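You operate a simulated robot arm through the tools that you are given. There is no shell and no other tool.

You are at the controls of a simulated two-armed robot. One attempt, no reset.

## Task
Swap the crusted cone for the clean one from the black mat.
Fine: the crusted cone goes on the black mat; round cover shut and clipped again; leave the glass dish and grey valve alone. Set down upright: steel cone.
Where things are to end (x, y in the base frame): steel cone within 60 mm of [350, -680].

The check looks at the end state, three seconds after you hand in, the way a careful person would. Anything else that was tipped, shoved, dropped, spilled or broken makes it a failure. A push-on lid holds only when it is set on centred and level and pressed home; a screw cap is set on level and turned clockwise until tight.

## Robot
Two 7-joint arms with fingered hands on one trunk that stands fixed in place. Base frame: the origin is at the foot of the trunk, x ahead of it, y to its left, z up; the work surface is at about z = 755. Readings come in mm, degrees, newtons and seconds.
The left shoulder is at [50, 214, 869], the right one opposite. With the tool pointing down near the work surface each hand reaches from about 420 to 900 mm from the base axis, measured 20 degrees to its own side. Payload 3 kg a hand.
The tool frame of a hand sits at the grasp point between the pads (the TCP): z along the fingers, y along the line on which they close. The tips reach 26 mm beyond it. The gripper opens to 132 mm; its body begins 73 mm behind the TCP. The gripper is a hand of 3 fingers: y runs from the thumb to the fingers, the wrist lies at [0, 0, -229] in the tool frame.
Orientation is that of the tool frame in the base frame, as a unit quaternion [x, y, z, w]. With the fingers straight down and closing along the base's y, the tool's x points along the base's -x, its y along +y and its z along -z.

## Interface
- The arms move only by the tool arm_command. It takes "left_increments", "right_increments" or both (then of equal length, played together; a hand with none holds still); each is a list of rows, each a list of 6 numbers: the shift along the tool's x, y, z in units of 400 mm (1.0 is 400 mm), then the turn, a rotation vector about the tool's x, y, z in units of 45 degrees (1.0 is 45 degrees). In form: [[tx, ty, tz, wx, wy, wz], ...]. A call has 1 to 20 rows; each row is the pose to reach, as a shift and turn from the pose commanded when the call began, along the tool's axes at that moment. A call with a number of a shift or a turn outside -1 to 1 is refused whole. A row lasts 0.2 s, in which the tool goes at most 50 mm and 8.6 degrees; a call with a longer step from one row to the next is refused whole. A pose out of reach is approached as far as the arm can. The call stops where the force on the tool passes 90 N (or 10 N more than at its start, if that is more) or the arm is blocked; 0.2 s more then pass. In this call time passes only in rows, and 0.2 s behind the last. It gives the time, the measured TCP pose, the force on the tool (base axes), the opening and the grip force at its end, in the units of the frame above (readings bear some noise), with the torque about the TCP (base axes, N m) and any sound that the robot's microphone picked up.
- Cameras (640 x 400 px; columns grow to the right, rows downward): "scene" is now at [28.3, -45.5, 1506]; the picture's right is [-0.42, -0.91, 0.00], its down [-0.53, 0.24, -0.81] and it looks along [0.74, -0.34, -0.59] (base axes); focal length 368 px, centre (320, 200). "left" rides on the left gripper at [-61, 3, -92] in its tool frame; the picture's right is [-0.05, -1.00, 0.00], its down [0.83, -0.04, -0.56] and it looks along [0.55, -0.03, 0.83] (tool axes); focal length 230 px, centre (320, 200). "right" rides on the right gripper at [62, 3, -92] in its tool frame; the picture's right is [-0.05, 1.00, 0.00], its down [-0.83, -0.04, -0.56] and it looks along [-0.55, -0.03, 0.83] (tool axes); focal length 230 px, centre (320, 200). There is no depth. A picture from a camera that has moved, and an enlarged one, comes with that camera's place and axes in the base frame and with its lens. The place of the scene camera against the robot may be out by one fixed shift of up to 12 mm in any direction.
- camera(camera): a new picture of that camera. No time passes.
- set_fingers(finger1, finger2, thumb_bend, hand): sets how far each is bent, from 0 (flat) to 100 (curled in); at 30 the hand is open as for a grip, at 70 the pads meet at the TCP. One left out holds its place. A second passes; each finger stops where it meets its share of the squeeze, and holds until it gets a number again. It is the only way to open and close the hand. It gives what a move gives, with no picture; readings hold the bend of each and the force on the fingers (four entries, about 0 where the hand has none), thumb and palm.
- head_to(pan, tilt): turns the head with the scene camera to pan (to the left, within 86 degrees either way) and tilt (down, from -29 to 69), counted from straight ahead of the robot. It gives what a move gives.
- zoom(camera, box): a new picture of the part [left, top, right, bottom] of that camera's present view, enlarged. No time passes.
- hand_in(): hands the job in; it is judged then, once.

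Places have to be worked out from the pictures, the camera data and where the tool is seen. Open the grippers and draw the arms clear of the work before you hand the job in, unless the task says otherwise.

The tools are called after "Emit:" as a command line: name --argument value ..., lists and objects as JSON in quotes. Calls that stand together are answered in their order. arm_command: Moves the arms, as the interface text tells. Its arguments: {"type":"object","properties":{"left_increments":{"type":"array","items":{"type":"array","items":{"type":"number"}}},"right_increments":{"type":"array","items":{"type":"array","items":{"type":"number"}}}},"required":[]} The other tools are called the same way: set_fingers (finger1, finger2, thumb_bend, hand) moves the fingers one by one; head_to (pan, tilt) turns the head that bears the scene camera; camera (camera) takes a picture; zoom (camera, box) takes an enlarged picture of a part of a camera's view; hand_in () hands the job in.

At the start:

```text
t: 0.0
left_eef_pos: [436.4, 12.3, 1220.1]
left_orientation: [0.187, 0.982, 0.0, 0.0]
left_ft_force: [0.1, 0.0, 0.7]
left_moment: [-0.01, -0.02, 0.02]
left_width: 131.9
left_finger_force: 0.2
left_shape: jaw
left_bend: [30.0, 30.0, 30.0]
left_finger forces: [0.0, 0.0, 0.0, 0.0, 0.0, 0.0]
right_eef_pos: [353.0, -400.8, 1203.2]
right_orientation: [0.187, 0.982, 0.0, 0.0]
right_ft_force: [0.4, 0.5, 0.1]
right_moment: [-0.03, -0.02, 0.0]
right_width: 131.9
right_finger_force: 0.0
right_shape: jaw
right_bend: [30.0, 30.0, 30.0]
right_finger forces: [0.0, 0.0, 0.1, 0.0, 0.1, 0.1]
head pan, tilt (commanded): [-24.6, 35.9]
```

scene: 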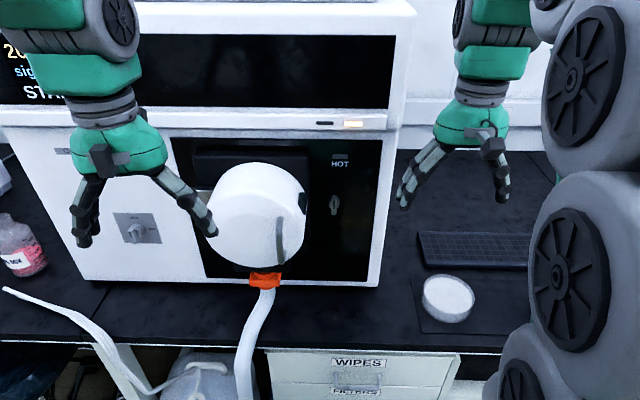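
right: 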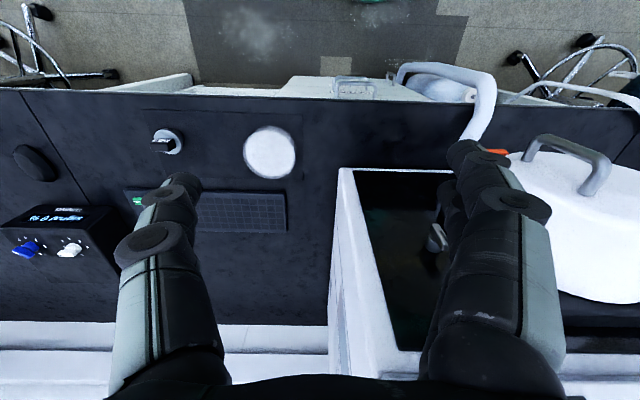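
left: 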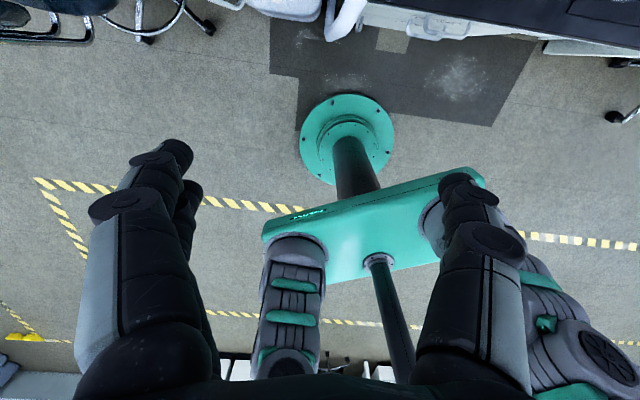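

The first pictures show an instrument with a round white cover, an orange clip at its bottom with a hose, a dish, and a mat. I look closer and from other head angles before moving.

Emit:
zoom --camera "scene" --box '[160, 120, 400, 300]'

Emit:
zoom --camera "scene" --box '[380, 200, 560, 340]'

Emit:
zoom --camera "right" --box '[0, 80, 320, 280]'

Emit:
zoom --camera "right" --box '[320, 50, 640, 250]'

```text
2.22 times, centred on (280, 210) of scene
camera zoom: at [28.3, -45.5, 1506.0], right [-0.42, -0.91, 0.0], down [-0.53, 0.24, -0.81], along [0.74, -0.34, -0.59], focal length 817 px, centre (409, 178)
```

zoom: 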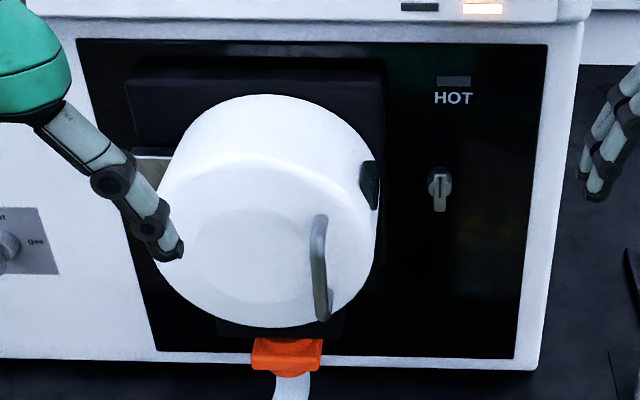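

```text
2.86 times, centred on (470, 270) of scene
camera zoom: at [28.3, -45.5, 1506.0], right [-0.42, -0.91, 0.0], down [-0.53, 0.24, -0.81], along [0.74, -0.34, -0.59], focal length 1051 px, centre (-109, 0)
```

zoom: 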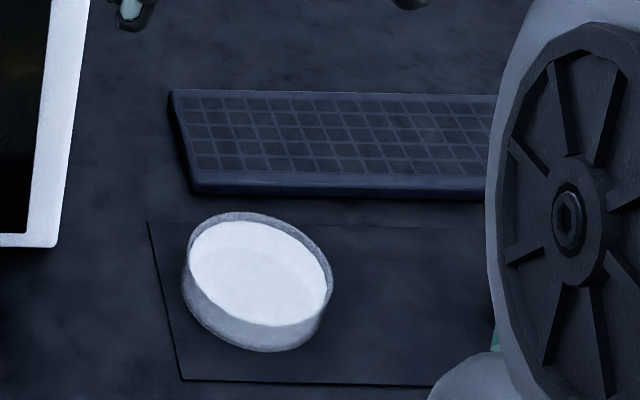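

```text
2.00 times, centred on (160, 180) of right
camera zoom: at [295.9, -375.0, 1294.9], right [0.42, 0.91, 0.0], down [0.76, -0.35, 0.56], along [0.5, -0.23, -0.83], focal length 460 px, centre (640, 240)
```

zoom: 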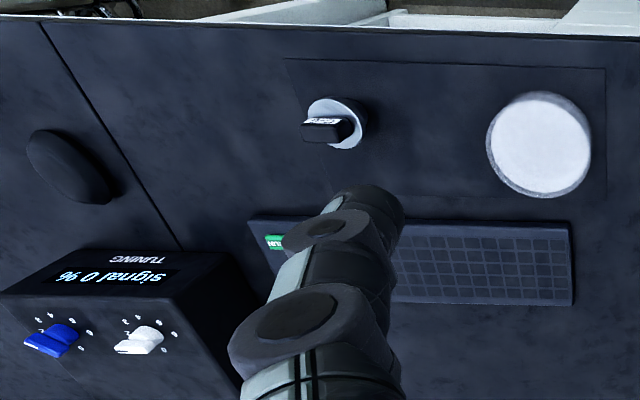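

```text
2.00 times, centred on (480, 150) of right
camera zoom: at [295.9, -375.0, 1294.9], right [0.42, 0.91, 0.0], down [0.76, -0.35, 0.56], along [0.5, -0.23, -0.83], focal length 460 px, centre (0, 300)
```

zoom: 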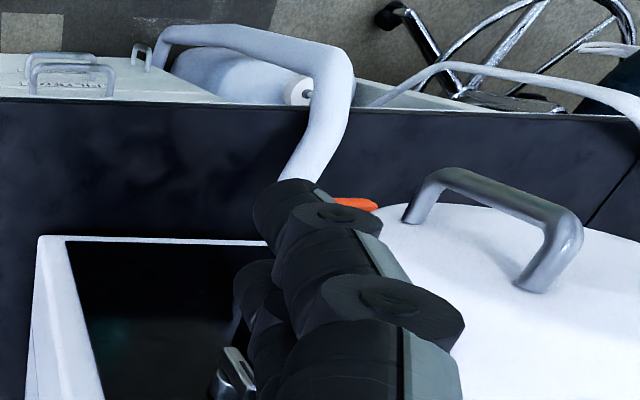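

The mat has the glass dish and a thing with a black lettered tab. I turn the head right to see the mat, then look at the details.

Emit:
head_to --pan -60 --tilt 45

Emit:
camera --camera "scene"

Emit:
zoom --camera "right" --box '[100, 100, 320, 220]'

Emit:
zoom --camera "right" --box '[0, 190, 160, 290]'

```text
t: 1.0
left_eef_pos: [436.8, 11.9, 1221.2]
left_orientation: [0.188, 0.982, 0.0, -0.001]
left_ft_force: [-0.5, -0.3, 0.3]
left_moment: [0.01, -0.02, -0.01]
left_width: 132.0
left_finger_force: 0.2
left_shape: jaw
left_bend: [30.0, 30.0, 30.0]
left_finger forces: [0.0, 0.0, 0.1, 0.0, 0.0, 0.0]
right_eef_pos: [352.2, -398.7, 1204.6]
right_orientation: [0.187, 0.982, 0.0, 0.0]
right_ft_force: [-0.6, -0.4, 0.4]
right_moment: [-0.01, 0.01, -0.04]
right_width: 131.9
right_finger_force: 0.1
right_shape: jaw
right_bend: [30.0, 30.0, 30.0]
right_finger forces: [0.0, 0.0, 0.1, 0.0, 0.0, 0.0]
head pan, tilt (commanded): [-60.0, 45.0]
```

```text
taken
camera scene: at [-10.6, -79.5, 1492.6], right [-0.87, -0.5, 0.0], down [-0.35, 0.61, -0.71], along [0.35, -0.61, -0.71], focal length 368 px, centre (320, 200)
```

scene: 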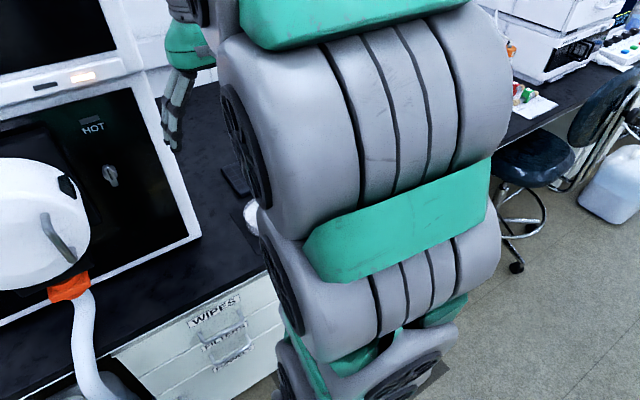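

```text
2.91 times, centred on (210, 160) of right
camera zoom: at [295.9, -375.0, 1294.8], right [0.42, 0.91, 0.0], down [0.76, -0.35, 0.56], along [0.5, -0.23, -0.83], focal length 669 px, centre (640, 316)
```

zoom: 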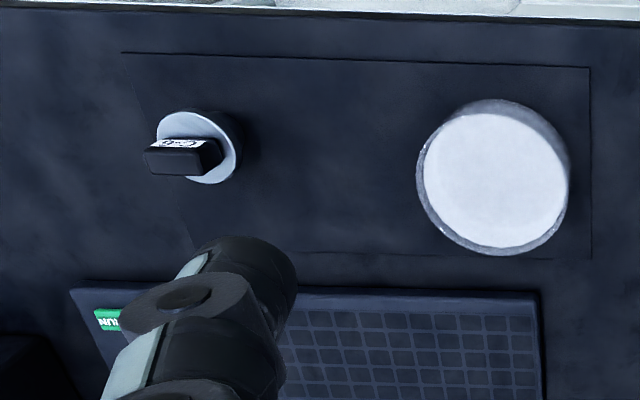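

```text
4.00 times, centred on (80, 240) of right
camera zoom: at [295.9, -375.0, 1294.8], right [0.42, 0.91, 0.0], down [0.76, -0.35, 0.56], along [0.5, -0.23, -0.83], focal length 920 px, centre (1280, 40)
```

zoom: 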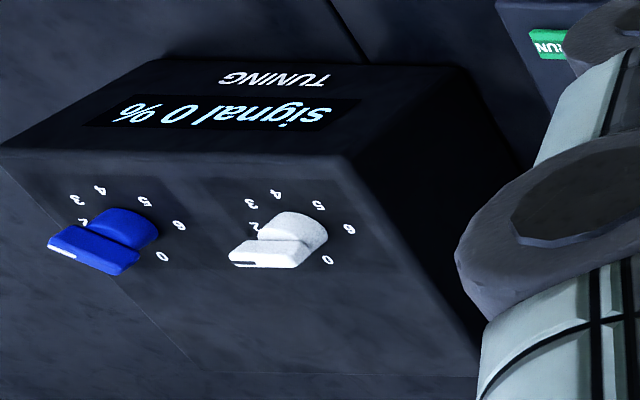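

The mat piece is near (333,-795), the dish near (436,-571). Now I look at the instrument front with the head more to the left.

Emit:
head_to --pan -10 --tilt 30

Emit:
camera --camera "scene"

Emit:
zoom --camera "scene" --box '[0, 0, 320, 200]'

Emit:
zoom --camera "scene" --box '[0, 200, 320, 400]'

Emit:
zoom --camera "scene" --box '[320, 0, 640, 200]'

Emit:
zoom --camera "scene" --box '[320, 200, 640, 400]'

```text
t: 2.2
left_eef_pos: [435.7, 12.6, 1220.2]
left_orientation: [0.188, 0.982, 0.0, 0.0]
left_ft_force: [0.6, -0.3, -0.6]
left_moment: [0.0, -0.04, 0.02]
left_width: 131.9
left_finger_force: 0.1
left_shape: jaw
left_bend: [30.0, 30.0, 30.0]
left_finger forces: [0.0, 0.1, 0.1, 0.0, 0.0, 0.1]
right_eef_pos: [352.4, -401.2, 1204.4]
right_orientation: [0.188, 0.982, 0.0, 0.0]
right_ft_force: [0.7, 0.2, 0.4]
right_moment: [-0.01, -0.02, -0.02]
right_width: 131.7
right_finger_force: 0.0
right_shape: jaw
right_bend: [30.0, 30.0, 30.0]
right_finger forces: [0.0, 0.0, 0.0, 0.0, 0.1, 0.1]
head pan, tilt (commanded): [-10.0, 30.0]
```

```text
taken
camera scene: at [37.8, -24.9, 1515.1], right [-0.17, -0.98, 0.0], down [-0.49, 0.09, -0.87], along [0.85, -0.15, -0.5], focal length 368 px, centre (320, 200)
```

scene: 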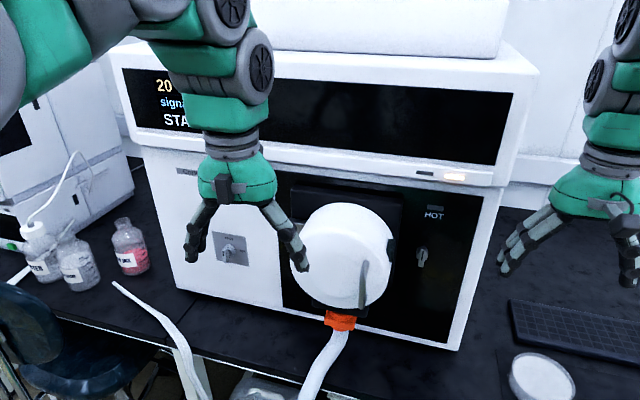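

```text
2.00 times, centred on (160, 100) of scene
camera zoom: at [37.8, -24.9, 1515.1], right [-0.17, -0.98, 0.0], down [-0.49, 0.09, -0.87], along [0.85, -0.15, -0.5], focal length 735 px, centre (640, 400)
```

zoom: 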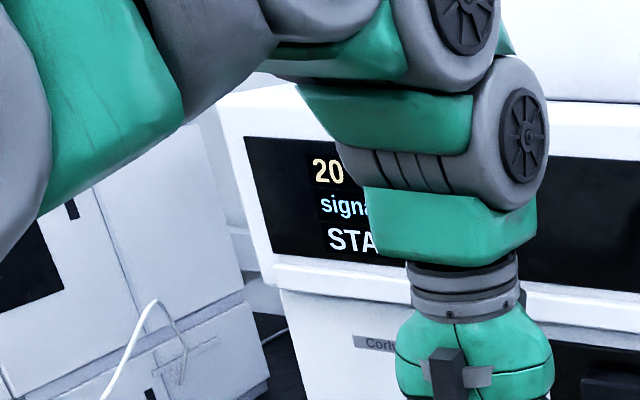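

```text
2.00 times, centred on (160, 300) of scene
camera zoom: at [37.8, -24.9, 1515.1], right [-0.17, -0.98, 0.0], down [-0.49, 0.09, -0.87], along [0.85, -0.15, -0.5], focal length 735 px, centre (640, 0)
```

zoom: 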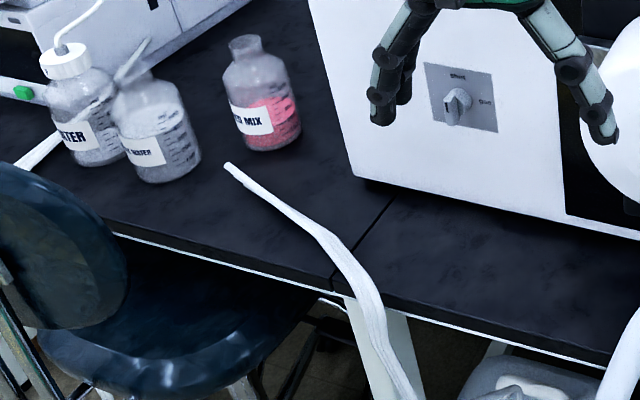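

```text
2.00 times, centred on (480, 100) of scene
camera zoom: at [37.8, -24.9, 1515.1], right [-0.17, -0.98, 0.0], down [-0.49, 0.09, -0.87], along [0.85, -0.15, -0.5], focal length 735 px, centre (0, 400)
```

zoom: 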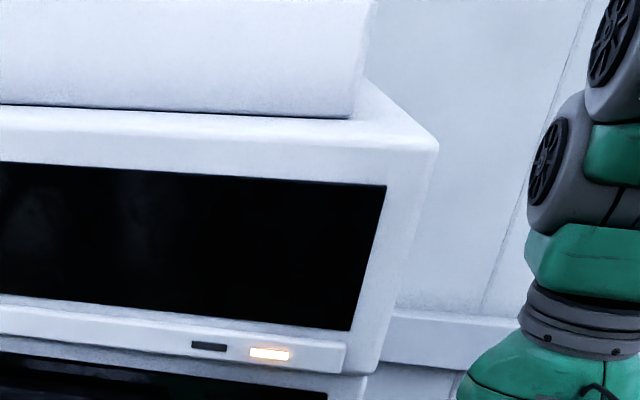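

```text
2.00 times, centred on (480, 300) of scene
camera zoom: at [37.8, -24.9, 1515.1], right [-0.17, -0.98, 0.0], down [-0.49, 0.09, -0.87], along [0.85, -0.15, -0.5], focal length 735 px, centre (0, 0)
```

zoom: 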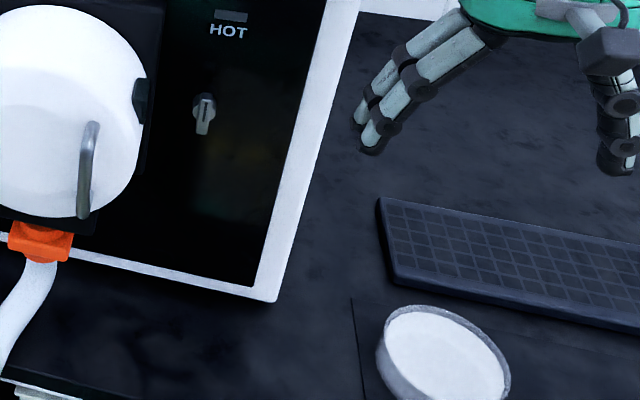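

The left arm hides the display and part of the cover. I draw the left hand back to the left, clear of the instrument.

Emit:
arm_command --left_increments '[[0.058, 0.074, 0, 0, 0, 0], [0.116, 0.148, 0, 0, 0, 0], [0.174, 0.222, 0, 0, 0, 0], [0.232, 0.296, 0, 0, 0, 0], [0.29, 0.37, 0, 0, 0, 0], [0.348, 0.444, 0, 0, 0, 0], [0.406, 0.518, 0, 0, 0, 0], [0.464, 0.59, 0, 0, 0, 0]]'

Emit:
camera --camera "scene"

Emit:
zoom --camera "scene" --box '[100, 50, 320, 190]'

Emit:
zoom --camera "scene" --box '[260, 180, 460, 340]'

Emit:
zoom --camera "scene" --box '[170, 200, 290, 300]'

Emit:
zoom --camera "scene" --box '[400, 190, 460, 280]'

```text
t: 4.0
left_eef_pos: [350.7, 300.9, 1219.4]
left_orientation: [0.188, 0.982, 0.0, 0.0]
left_ft_force: [0.0, 0.4, 0.1]
left_moment: [-0.01, -0.01, 0.02]
left_width: 132.1
left_finger_force: 0.0
left_shape: jaw
left_bend: [30.0, 30.0, 30.0]
left_finger forces: [0.1, 0.1, 0.0, 0.0, 0.0, 0.0]
right_eef_pos: [352.7, -401.3, 1203.5]
right_orientation: [0.187, 0.982, 0.0, 0.0]
right_ft_force: [-0.3, -0.3, -0.7]
right_moment: [-0.02, 0.0, 0.01]
right_width: 131.8
right_finger_force: 0.1
right_shape: jaw
right_bend: [30.0, 30.0, 30.0]
right_finger forces: [0.0, 0.0, 0.1, 0.1, 0.1, 0.1]
head pan, tilt (commanded): [-10.0, 30.0]
```

```text
taken
camera scene: at [37.8, -24.8, 1515.2], right [-0.17, -0.98, 0.0], down [-0.49, 0.09, -0.87], along [0.85, -0.15, -0.5], focal length 368 px, centre (320, 200)
```

scene: 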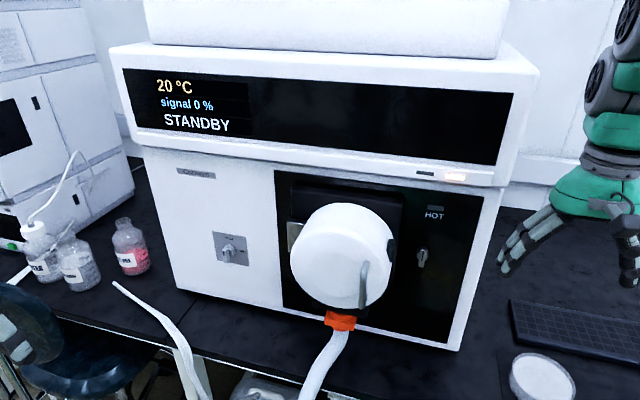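

```text
2.86 times, centred on (210, 120) of scene
camera zoom: at [37.8, -24.8, 1515.2], right [-0.17, -0.98, 0.0], down [-0.49, 0.09, -0.87], along [0.85, -0.15, -0.5], focal length 1051 px, centre (634, 429)
```

zoom: 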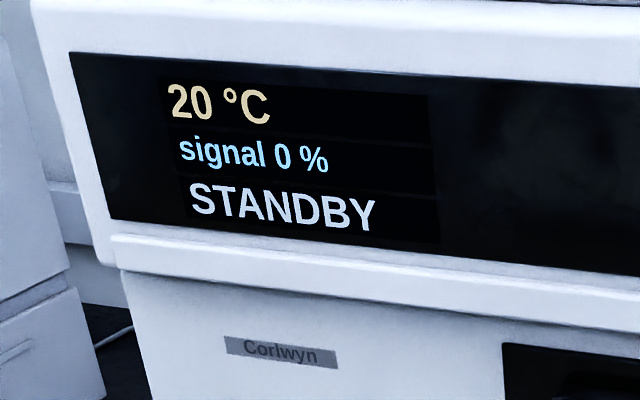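

```text
2.50 times, centred on (360, 260) of scene
camera zoom: at [37.8, -24.8, 1515.2], right [-0.17, -0.98, 0.0], down [-0.49, 0.09, -0.87], along [0.85, -0.15, -0.5], focal length 919 px, centre (220, 50)
```

zoom: 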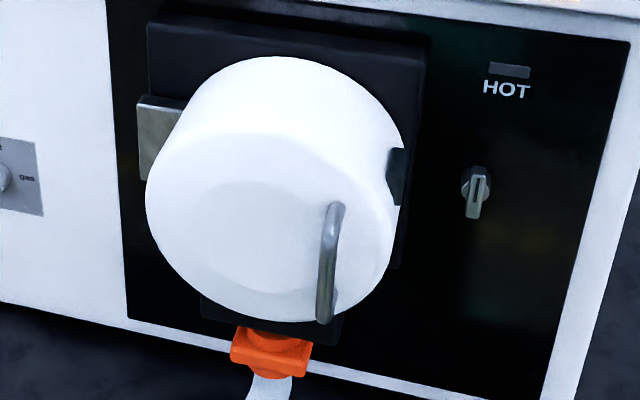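

```text
4.00 times, centred on (230, 250) of scene
camera zoom: at [37.8, -24.8, 1515.2], right [-0.17, -0.98, 0.0], down [-0.49, 0.09, -0.87], along [0.85, -0.15, -0.5], focal length 1471 px, centre (680, 0)
```

zoom: 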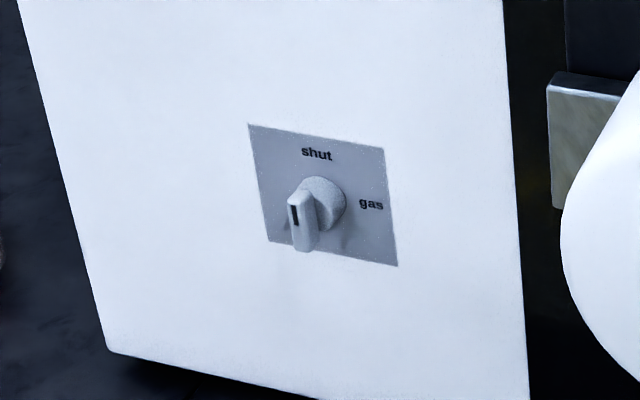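

```text
4.44 times, centred on (430, 235) of scene
camera zoom: at [37.8, -24.8, 1515.2], right [-0.17, -0.98, 0.0], down [-0.49, 0.09, -0.87], along [0.85, -0.15, -0.5], focal length 1634 px, centre (-169, 44)
```

zoom: 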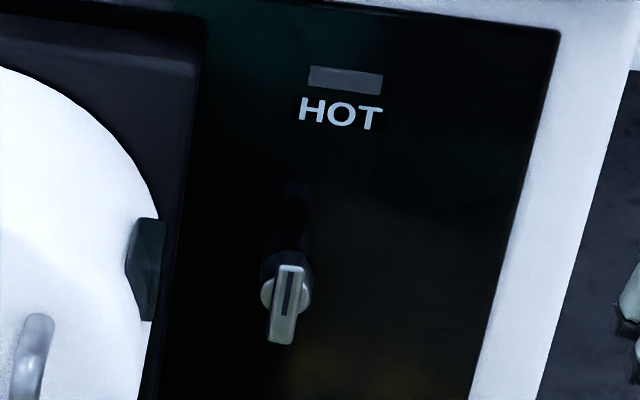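

The display reads 20 °C, STANDBY, HOT lamp off; the cover has a metal hinge block on its left, a bar handle and a dark catch on its right edge. I turn the right hand so its camera can look at the cover's right side and the knob under HOT.

Emit:
arm_command --right_increments '[[0.037, 0.023, 0, 0, 0, -0.178], [0.074, 0.047, 0, 0, 0, -0.356], [0.112, 0.07, 0, 0, 0, -0.533], [0.149, 0.094, 0, 0, 0, -0.711], [0.186, 0.117, 0, 0, 0, -0.889]]'

Emit:
arm_command --right_increments '[[0, 0, 0, 0, -0.167, 0], [0, 0, 0, 0, -0.333, 0], [0, 0, 0, 0, -0.5, 0], [0, 0, 0, 0, -0.667, 0], [0, 0, 0, 0, -0.833, 0], [0, 0, 0, 0, -1.0, 0]]'

Emit:
camera --camera "right"

Emit:
camera --camera "scene"

```text
t: 5.2
left_eef_pos: [350.3, 300.5, 1220.1]
left_orientation: [0.188, 0.982, 0.001, 0.0]
left_ft_force: [-0.5, 0.2, -0.2]
left_moment: [-0.03, 0.0, -0.02]
left_width: 131.7
left_finger_force: 0.1
left_shape: jaw
left_bend: [30.0, 30.0, 30.0]
left_finger forces: [0.0, 0.0, 0.0, 0.0, 0.0, 0.1]
right_eef_pos: [300.8, -329.6, 1203.7]
right_orientation: [-0.16, 0.987, 0.0, 0.0]
right_ft_force: [-0.2, -0.7, 0.0]
right_moment: [0.01, 0.01, 0.0]
right_width: 131.8
right_finger_force: 0.0
right_shape: jaw
right_bend: [30.0, 30.0, 30.0]
right_finger forces: [0.0, 0.0, 0.0, 0.1, 0.0, 0.0]
head pan, tilt (commanded): [-10.0, 30.0]
```

```text
t: 6.6
left_eef_pos: [349.9, 301.0, 1219.4]
left_orientation: [0.187, 0.982, 0.0, 0.0]
left_ft_force: [-0.5, 0.0, -0.7]
left_moment: [-0.03, 0.0, 0.0]
left_width: 132.2
left_finger_force: 0.0
left_shape: jaw
left_bend: [30.0, 30.0, 30.0]
left_finger forces: [0.1, 0.0, 0.0, 0.0, 0.0, 0.0]
right_eef_pos: [301.3, -326.0, 1202.5]
right_orientation: [-0.156, 0.91, 0.064, 0.378]
right_ft_force: [-0.9, -2.9, -0.5]
right_moment: [0.19, -0.14, 0.08]
right_width: 132.0
right_finger_force: 0.0
right_shape: jaw
right_bend: [30.0, 30.0, 30.0]
right_finger forces: [0.0, 0.0, 0.0, 0.0, 0.0, 0.0]
head pan, tilt (commanded): [-10.0, 30.0]
```

```text
taken
camera right: at [197.9, -358.0, 1224.2], right [-0.3, 0.95, 0.04], down [0.2, 0.03, 0.98], along [0.93, 0.3, -0.2], focal length 230 px, centre (320, 200)
```

right: 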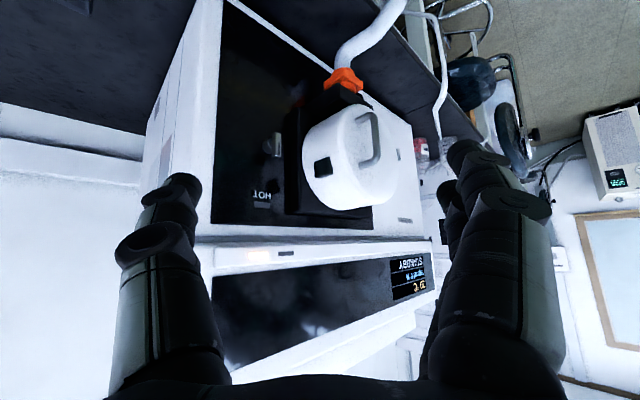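

```text
taken
camera scene: at [37.7, -24.6, 1515.2], right [-0.17, -0.98, 0.0], down [-0.49, 0.09, -0.87], along [0.85, -0.15, -0.5], focal length 368 px, centre (320, 200)
```

scene: 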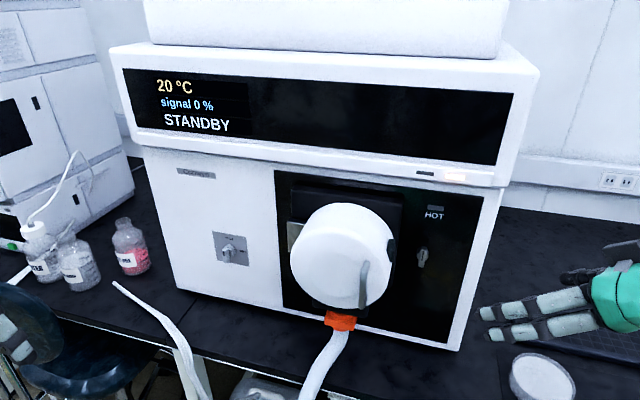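

The right camera now sees the cover from the side (upside down). I zoom in on the catch, knob and orange piece.

Emit:
zoom --camera "right" --box '[240, 60, 440, 220]'

Emit:
zoom --camera "right" --box '[290, 100, 390, 180]'

Emit:
zoom --camera "right" --box '[230, 120, 310, 220]'

```text
2.50 times, centred on (340, 140) of right
camera zoom: at [197.9, -358.0, 1224.2], right [-0.3, 0.95, 0.04], down [0.2, 0.03, 0.98], along [0.93, 0.3, -0.2], focal length 575 px, centre (270, 350)
```

zoom: 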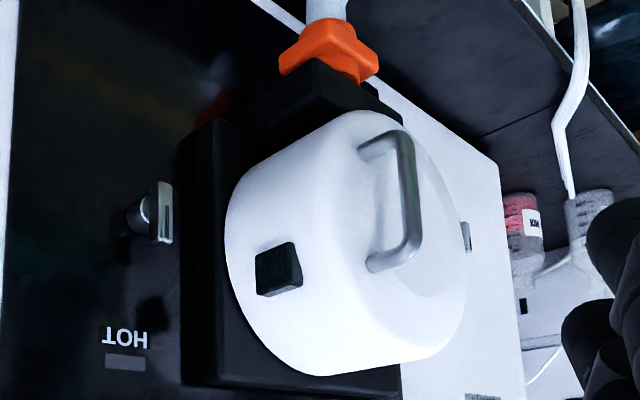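

```text
5.00 times, centred on (340, 140) of right
camera zoom: at [197.9, -358.0, 1224.2], right [-0.3, 0.95, 0.04], down [0.2, 0.03, 0.98], along [0.93, 0.3, -0.2], focal length 1150 px, centre (220, 500)
```

zoom: 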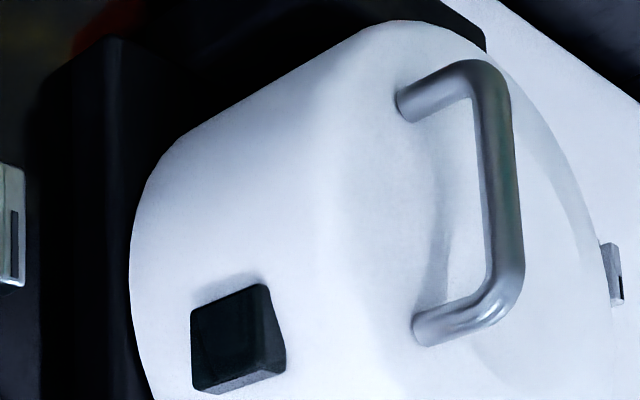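

```text
4.00 times, centred on (270, 170) of right
camera zoom: at [197.9, -358.0, 1224.2], right [-0.3, 0.95, 0.04], down [0.2, 0.03, 0.98], along [0.93, 0.3, -0.2], focal length 920 px, centre (520, 320)
```

zoom: 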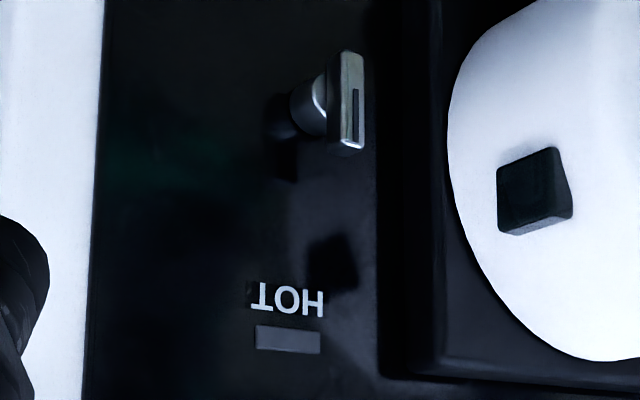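

The handle bar is vertical, near [478,-177], z about 1030–1105, and the instrument faces heading about -25°. I will open with the left hand: first turn it to that heading and pitch it forward in free space.

Emit:
arm_command --left_increments '[[0, 0, 0, 0, 0, 0.085]]'

Emit:
arm_command --left_increments '[[0, 0, 0, 0, -0.167, 0], [0, 0, 0, 0, -0.333, 0], [0, 0, 0, 0, -0.5, 0], [0, 0, 0, 0, -0.667, 0], [0, 0, 0, 0, -0.833, 0], [0, 0, 0, 0, -1.0, 0]]'

Emit:
arm_command --left_increments '[[0, 0, 0, 0, -0.167, 0], [0, 0, 0, 0, -0.333, 0], [0, 0, 0, 0, -0.5, 0], [0, 0, 0, 0, -0.667, 0], [0, 0, 0, 0, -0.833, 0], [0, 0, 0, 0, -1.0, 0]]'

Emit:
camera --camera "left"

Emit:
zoom --camera "scene" --box '[330, 240, 410, 320]'

```text
t: 7.0
left_eef_pos: [350.4, 301.0, 1220.1]
left_orientation: [0.22, 0.975, 0.0, 0.0]
left_ft_force: [0.8, -0.2, 0.1]
left_moment: [0.0, -0.01, 0.02]
left_width: 131.9
left_finger_force: 0.0
left_shape: jaw
left_bend: [30.0, 30.0, 30.0]
left_finger forces: [0.0, 0.1, 0.0, 0.1, 0.0, 0.0]
right_eef_pos: [300.4, -329.6, 1203.0]
right_orientation: [-0.149, 0.912, 0.062, 0.378]
right_ft_force: [0.2, 0.5, 0.0]
right_moment: [-0.01, 0.0, 0.01]
right_width: 132.0
right_finger_force: 0.0
right_shape: jaw
right_bend: [30.0, 30.0, 30.0]
right_finger forces: [0.0, 0.0, 0.0, 0.0, 0.1, 0.0]
head pan, tilt (commanded): [-10.0, 30.0]
```

```text
t: 8.4
left_eef_pos: [350.6, 300.6, 1221.5]
left_orientation: [0.203, 0.901, -0.084, 0.375]
left_ft_force: [0.1, -0.1, -0.4]
left_moment: [0.0, -0.02, -0.02]
left_width: 131.9
left_finger_force: 0.0
left_shape: jaw
left_bend: [30.0, 30.0, 30.0]
left_finger forces: [0.1, 0.0, 0.0, 0.1, 0.0, 0.1]
right_eef_pos: [300.3, -330.9, 1204.0]
right_orientation: [-0.147, 0.912, 0.061, 0.378]
right_ft_force: [-0.1, 0.1, 0.0]
right_moment: [-0.04, -0.01, 0.01]
right_width: 131.8
right_finger_force: 0.1
right_shape: jaw
right_bend: [30.0, 30.0, 30.0]
right_finger forces: [0.1, 0.0, 0.0, 0.1, 0.1, 0.0]
head pan, tilt (commanded): [-10.0, 30.0]
```

```text
t: 9.8
left_eef_pos: [356.1, 358.2, 1268.7]
left_orientation: [0.158, 0.691, -0.157, 0.688]
left_ft_force: [0.0, 0.1, -0.8]
left_moment: [0.01, -0.03, -0.01]
left_width: 132.1
left_finger_force: 0.1
left_shape: jaw
left_bend: [30.0, 30.0, 30.0]
left_finger forces: [0.1, 0.0, 0.0, 0.0, 0.1, 0.0]
left hand out of reach, approached as far as the arm can: row 4, 5, 6
right_eef_pos: [300.4, -328.5, 1203.2]
right_orientation: [-0.148, 0.912, 0.061, 0.378]
right_ft_force: [-0.6, -0.2, -0.5]
right_moment: [-0.01, 0.01, 0.0]
right_width: 132.0
right_finger_force: 0.0
right_shape: jaw
right_bend: [30.0, 30.0, 30.0]
right_finger forces: [0.0, 0.1, 0.0, 0.0, 0.0, 0.0]
head pan, tilt (commanded): [-10.0, 30.0]
```

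```text
taken
camera left: at [274.0, 399.9, 1330.6], right [-0.43, -0.9, 0.05], down [-0.52, 0.2, -0.83], along [0.74, -0.39, -0.56], focal length 230 px, centre (320, 200)
```

left: 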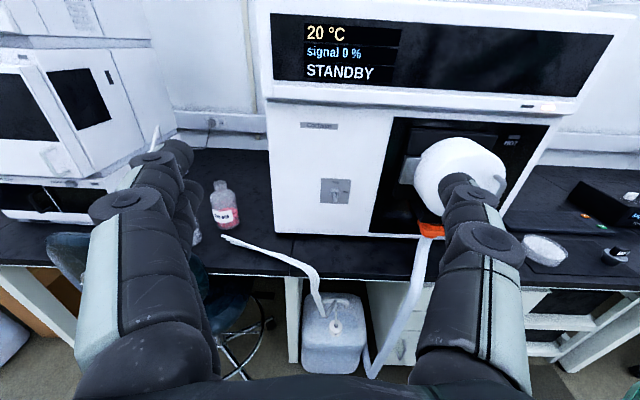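

```text
5.00 times, centred on (370, 280) of scene
camera zoom: at [37.8, -24.7, 1515.2], right [-0.17, -0.98, 0.0], down [-0.49, 0.09, -0.87], along [0.85, -0.15, -0.5], focal length 1839 px, centre (70, -200)
```

zoom: 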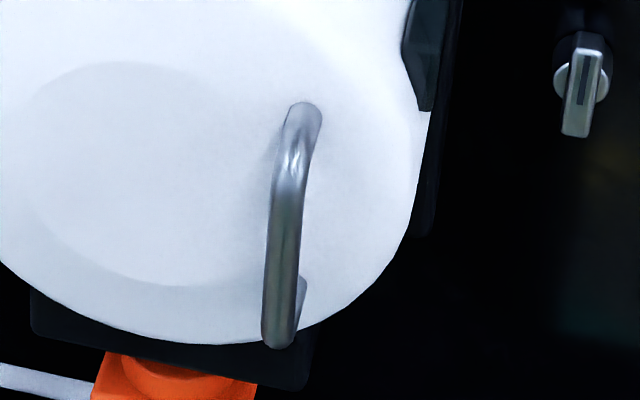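

The left hand cannot reach that pose pitched fully level up there, so I'll use a 45° pitch for the grasp: rotate back, then move to about 100 mm in front of the handle.

Emit:
arm_command --left_increments '[[0, 0, 0, 0, 0.167, 0], [0, 0, 0, 0, 0.333, 0], [0, 0, 0, 0, 0.5, 0], [0, 0, 0, 0, 0.667, 0], [0, 0, 0, 0, 0.833, 0], [0, 0, 0, 0, 1.0, 0]]'

Emit:
arm_command --left_increments '[[-0.01, -0.086, 0.06, 0, 0, 0], [-0.02, -0.171, 0.121, 0, 0, 0], [-0.03, -0.257, 0.181, 0, 0, 0], [-0.04, -0.342, 0.242, 0, 0, 0], [-0.05, -0.428, 0.302, 0, 0, 0], [-0.06, -0.513, 0.363, 0, 0, 0], [-0.07, -0.599, 0.423, 0, 0, 0], [-0.08, -0.684, 0.484, 0, 0, 0], [-0.09, -0.77, 0.544, 0, 0, 0], [-0.1, -0.855, 0.605, 0, 0, 0], [-0.11, -0.941, 0.665, 0, 0, 0]]'

Emit:
camera --camera "left"

Emit:
camera --camera "right"

Emit:
camera --camera "scene"

```text
t: 11.2
left_eef_pos: [357.0, 356.7, 1269.1]
left_orientation: [0.203, 0.902, -0.084, 0.372]
left_ft_force: [0.5, -0.5, 0.1]
left_moment: [0.02, -0.02, 0.02]
left_width: 132.1
left_finger_force: 0.0
left_shape: jaw
left_bend: [30.0, 30.0, 30.0]
left_finger forces: [0.1, 0.0, 0.0, 0.0, 0.1, 0.0]
right_eef_pos: [300.8, -329.5, 1203.9]
right_orientation: [-0.149, 0.912, 0.062, 0.377]
right_ft_force: [0.2, 0.4, -0.4]
right_moment: [0.02, -0.03, 0.03]
right_width: 132.1
right_finger_force: 0.0
right_shape: jaw
right_bend: [30.0, 30.0, 30.0]
right_finger forces: [0.1, 0.0, 0.1, 0.0, 0.0, 0.1]
head pan, tilt (commanded): [-10.0, 30.0]
```

```text
t: 13.6
left_eef_pos: [392.6, -77.0, 1110.9]
left_orientation: [0.204, 0.901, -0.084, 0.374]
left_ft_force: [0.3, 0.3, -0.9]
left_moment: [0.01, 0.01, 0.04]
left_width: 132.1
left_finger_force: 0.1
left_shape: jaw
left_bend: [30.0, 30.0, 30.0]
left_finger forces: [0.1, 0.0, 0.0, 0.0, 0.0, 0.0]
right_eef_pos: [299.1, -329.4, 1203.2]
right_orientation: [-0.147, 0.912, 0.061, 0.378]
right_ft_force: [-0.2, 0.4, 0.0]
right_moment: [0.05, -0.01, -0.01]
right_width: 131.8
right_finger_force: 0.1
right_shape: jaw
right_bend: [30.0, 30.0, 30.0]
right_finger forces: [0.0, 0.0, 0.0, 0.0, 0.0, 0.0]
head pan, tilt (commanded): [-10.0, 30.0]
```

```text
taken
camera left: at [374.1, -66.0, 1219.9], right [-0.4, -0.92, 0.04], down [-0.9, 0.38, -0.2], along [0.17, -0.11, -0.98], focal length 230 px, centre (320, 200)
```

left: 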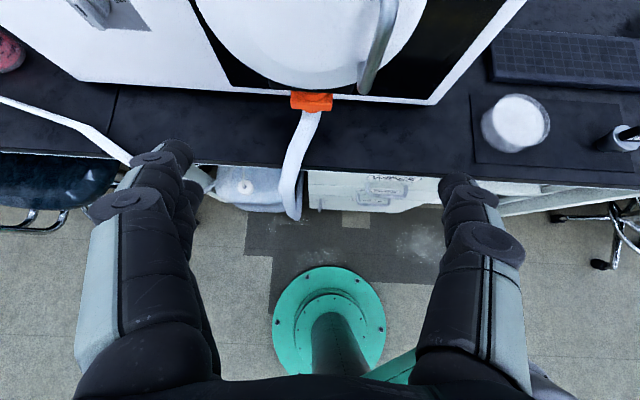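

```text
taken
camera right: at [195.7, -360.8, 1224.0], right [-0.28, 0.96, 0.04], down [0.2, 0.02, 0.98], along [0.94, 0.28, -0.2], focal length 230 px, centre (320, 200)
```

right: 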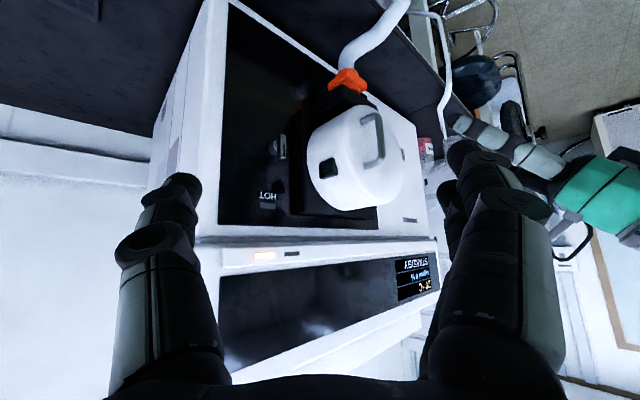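

```text
taken
camera scene: at [37.8, -24.9, 1515.2], right [-0.17, -0.98, 0.0], down [-0.49, 0.09, -0.87], along [0.85, -0.15, -0.5], focal length 368 px, centre (320, 200)
```

scene: 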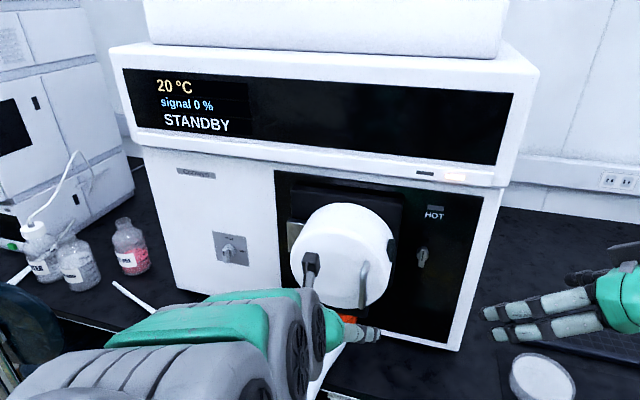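

The left hand is at [393,-77,1111]. I move it in line with the handle, about 68 mm short of it, then check.

Emit:
arm_command --left_increments '[[-0.009, -0.044, 0.052, 0, 0, 0], [-0.018, -0.088, 0.104, 0, 0, 0], [-0.028, -0.1325, 0.1555, 0, 0, 0]]'

Emit:
camera --camera "left"

Emit:
zoom --camera "right" --box '[280, 60, 480, 220]'

Emit:
zoom --camera "scene" --box '[260, 180, 460, 340]'

```text
t: 14.4
left_eef_pos: [410.6, -151.3, 1087.1]
left_orientation: [0.203, 0.898, -0.097, 0.378]
left_ft_force: [0.8, 0.0, -0.3]
left_moment: [-0.01, 0.03, 0.03]
left_width: 131.7
left_finger_force: 0.1
left_shape: jaw
left_bend: [30.0, 30.0, 30.0]
left_finger forces: [0.1, 0.0, 0.0, 0.1, 0.0, 0.1]
right_eef_pos: [298.8, -329.5, 1205.0]
right_orientation: [-0.148, 0.912, 0.061, 0.378]
right_ft_force: [-0.4, 1.0, -0.8]
right_moment: [0.03, -0.01, 0.0]
right_width: 131.6
right_finger_force: 0.0
right_shape: jaw
right_bend: [30.0, 30.0, 30.0]
right_finger forces: [0.1, 0.1, 0.1, 0.0, 0.0, 0.1]
head pan, tilt (commanded): [-10.0, 30.0]
```

```text
taken
camera left: at [392.2, -136.3, 1195.2], right [-0.4, -0.91, 0.06], down [-0.9, 0.38, -0.21], along [0.17, -0.14, -0.98], focal length 230 px, centre (320, 200)
```

left: 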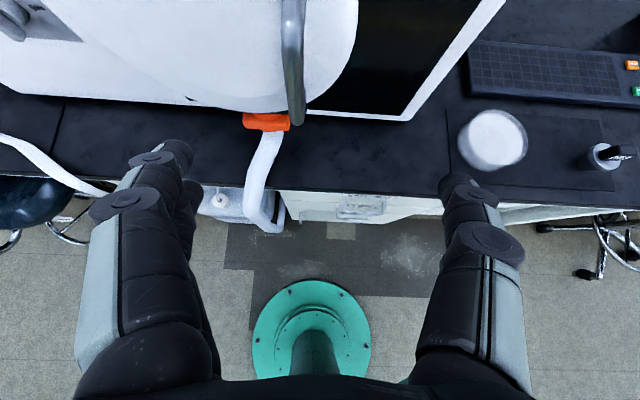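

```text
2.50 times, centred on (380, 140) of right
camera zoom: at [195.7, -360.8, 1224.1], right [-0.28, 0.96, 0.04], down [0.2, 0.02, 0.98], along [0.94, 0.28, -0.2], focal length 575 px, centre (170, 350)
```

zoom: 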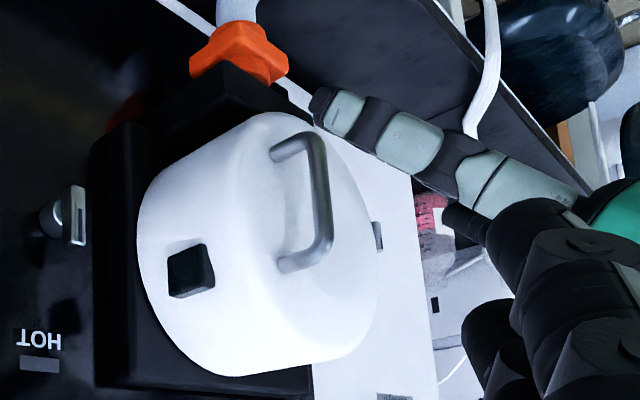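

```text
2.50 times, centred on (360, 260) of scene
camera zoom: at [37.7, -24.8, 1515.2], right [-0.17, -0.98, 0.0], down [-0.49, 0.09, -0.87], along [0.85, -0.15, -0.5], focal length 919 px, centre (220, 50)
```

zoom: 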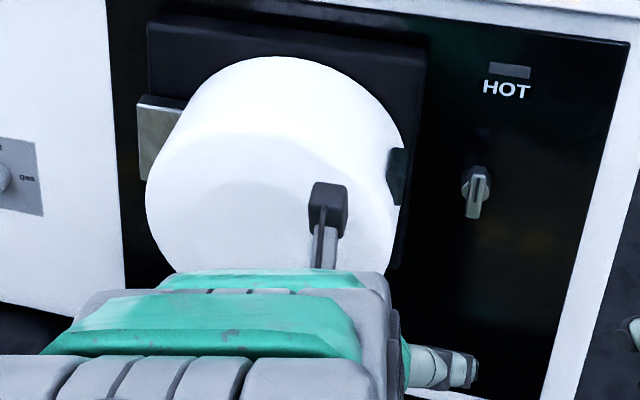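

The bar is in line just ahead of the hand (left camera shows it at column ~295). I step 40 mm closer and re-check tracking.

Emit:
arm_command --left_increments '[[-0.028, 0.01, 0.042, 0, 0, 0], [-0.0566, 0.02, 0.085, 0, 0, 0]]'

Emit:
camera --camera "left"

Emit:
zoom --camera "right" --box '[280, 60, 480, 220]'

```text
t: 15.0
left_eef_pos: [458.1, -156.0, 1063.8]
left_orientation: [0.203, 0.902, -0.08, 0.372]
left_ft_force: [-0.5, -0.2, 0.4]
left_moment: [-0.05, 0.0, -0.01]
left_width: 132.1
left_finger_force: 0.1
left_shape: jaw
left_bend: [30.0, 30.0, 30.0]
left_finger forces: [0.0, 0.1, 0.1, 0.0, 0.0, 0.0]
right_eef_pos: [300.0, -328.8, 1203.0]
right_orientation: [-0.148, 0.912, 0.062, 0.378]
right_ft_force: [-0.1, -0.2, -0.3]
right_moment: [0.0, 0.03, 0.01]
right_width: 131.8
right_finger_force: 0.0
right_shape: jaw
right_bend: [30.0, 30.0, 30.0]
right_finger forces: [0.0, 0.0, 0.0, 0.0, 0.0, 0.0]
head pan, tilt (commanded): [-10.0, 30.0]
```

```text
taken
camera left: at [439.7, -145.2, 1172.6], right [-0.39, -0.92, 0.03], down [-0.91, 0.38, -0.19], along [0.16, -0.1, -0.98], focal length 230 px, centre (320, 200)
```

left: 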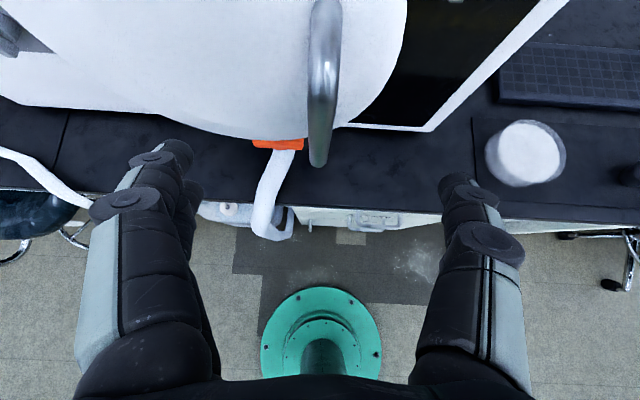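

```text
2.50 times, centred on (380, 140) of right
camera zoom: at [195.7, -360.7, 1224.1], right [-0.28, 0.96, 0.04], down [0.2, 0.02, 0.98], along [0.94, 0.28, -0.2], focal length 575 px, centre (170, 350)
```

zoom: 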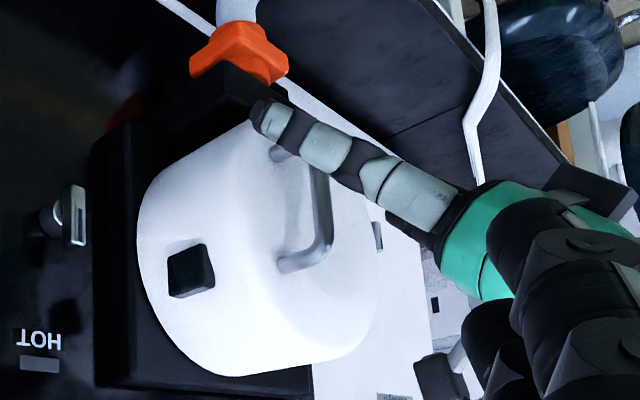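

The bar is now centred in the left camera, about 27 mm ahead of the TCP. I advance 25 mm level and look.

Emit:
arm_command --left_increments '[[-0.022, 0, 0.022, 0, 0, 0], [-0.044, 0, 0.044, 0, 0, 0]]'

Emit:
camera --camera "left"

Emit:
zoom --camera "right" --box '[280, 60, 480, 220]'

```text
t: 15.6
left_eef_pos: [478.9, -168.2, 1067.9]
left_orientation: [0.203, 0.901, -0.084, 0.374]
left_ft_force: [0.7, -1.2, -0.1]
left_moment: [-0.02, 0.0, -0.02]
left_width: 131.5
left_finger_force: 0.0
left_shape: jaw
left_bend: [30.0, 30.0, 30.0]
left_finger forces: [0.1, 0.0, 0.0, 0.1, 0.0, 0.1]
right_eef_pos: [299.5, -331.6, 1204.3]
right_orientation: [-0.148, 0.912, 0.062, 0.378]
right_ft_force: [-0.4, -0.4, 0.5]
right_moment: [0.02, 0.0, -0.02]
right_width: 131.9
right_finger_force: 0.1
right_shape: jaw
right_bend: [30.0, 30.0, 30.0]
right_finger forces: [0.0, 0.1, 0.0, 0.1, 0.0, 0.0]
head pan, tilt (commanded): [-10.0, 30.0]
```

```text
taken
camera left: at [460.7, -156.8, 1176.4], right [-0.4, -0.92, 0.04], down [-0.9, 0.38, -0.19], along [0.16, -0.11, -0.98], focal length 230 px, centre (320, 200)
```

left: 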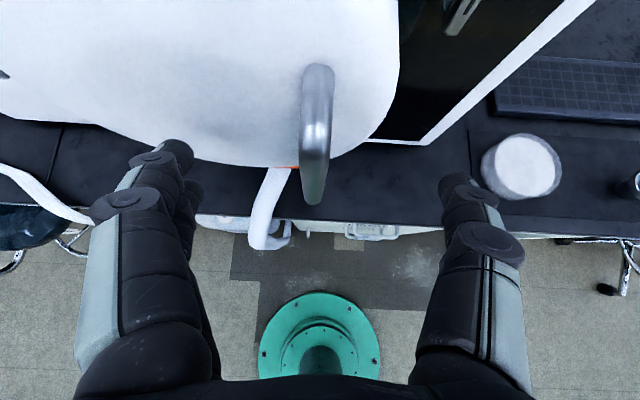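

```text
2.50 times, centred on (380, 140) of right
camera zoom: at [195.7, -360.8, 1224.1], right [-0.28, 0.96, 0.04], down [0.2, 0.02, 0.98], along [0.94, 0.28, -0.2], focal length 575 px, centre (170, 350)
```

zoom: 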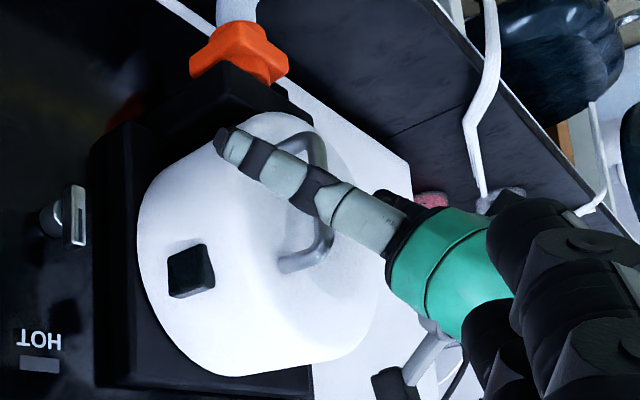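

The bar lies between fingers and thumb, roughly 8–10 mm beyond the TCP. I advance 8 mm more and close the hand on it.

Emit:
arm_command --left_increments '[[-0.014, 0.004, 0.014, 0, 0, 0]]'

Emit:
set_fingers --hand "left" --finger1 75 --finger2 75 --thumb_bend 75

Emit:
camera --camera "left"

Emit:
zoom --camera "right" --box '[280, 60, 480, 220]'

```text
t: 16.0
left_eef_pos: [487.7, -169.6, 1068.3]
left_orientation: [0.204, 0.901, -0.083, 0.373]
left_ft_force: [-0.1, 0.0, 0.8]
left_moment: [-0.03, 0.02, 0.0]
left_width: 132.0
left_finger_force: 0.0
left_shape: jaw
left_bend: [30.0, 30.0, 30.0]
left_finger forces: [0.0, 0.1, 0.1, 0.0, 0.0, 0.1]
right_eef_pos: [299.0, -329.3, 1203.7]
right_orientation: [-0.148, 0.912, 0.061, 0.377]
right_ft_force: [0.7, 0.5, 0.4]
right_moment: [0.02, 0.01, -0.04]
right_width: 131.7
right_finger_force: 0.1
right_shape: jaw
right_bend: [30.0, 30.0, 30.0]
right_finger forces: [0.0, 0.0, 0.1, 0.0, 0.1, 0.0]
head pan, tilt (commanded): [-10.0, 30.0]
```

```text
t: 17.0
left_eef_pos: [487.3, -170.5, 1067.1]
left_orientation: [0.203, 0.901, -0.084, 0.374]
left_ft_force: [4.9, 2.0, -6.7]
left_moment: [0.08, -0.06, -0.01]
left_width: 0.3
left_finger_force: 6.3
left_shape: fingers
left_bend: [74.0, 71.0, 71.0]
left_finger forces: [0.0, 7.3, 0.0, 0.0, 5.1, 0.1]
right_eef_pos: [299.9, -328.4, 1203.2]
right_orientation: [-0.147, 0.912, 0.061, 0.378]
right_ft_force: [0.3, -0.2, -0.5]
right_moment: [-0.01, 0.0, -0.04]
right_width: 131.9
right_finger_force: 0.0
right_shape: jaw
right_bend: [30.0, 30.0, 30.0]
right_finger forces: [0.1, 0.0, 0.0, 0.1, 0.1, 0.0]
head pan, tilt (commanded): [-10.0, 30.0]
```

```text
taken
camera left: at [468.6, -158.3, 1176.0], right [-0.4, -0.92, 0.04], down [-0.9, 0.38, -0.19], along [0.16, -0.11, -0.98], focal length 230 px, centre (320, 200)
```

left: 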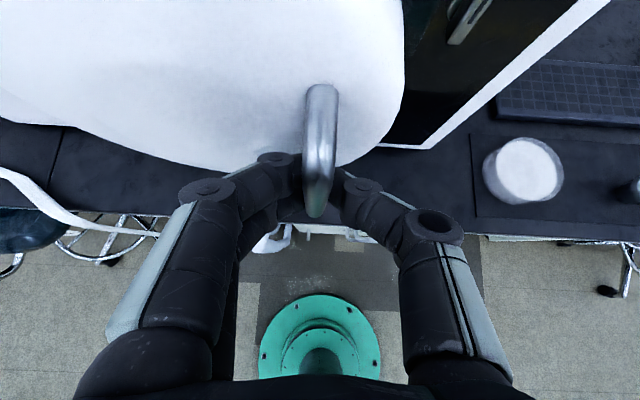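

```text
2.50 times, centred on (380, 140) of right
camera zoom: at [195.9, -360.7, 1224.0], right [-0.28, 0.96, 0.04], down [0.2, 0.02, 0.98], along [0.94, 0.28, -0.2], focal length 575 px, centre (170, 350)
```

zoom: 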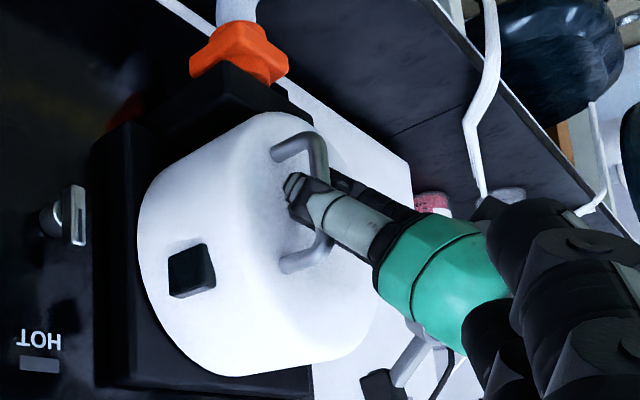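

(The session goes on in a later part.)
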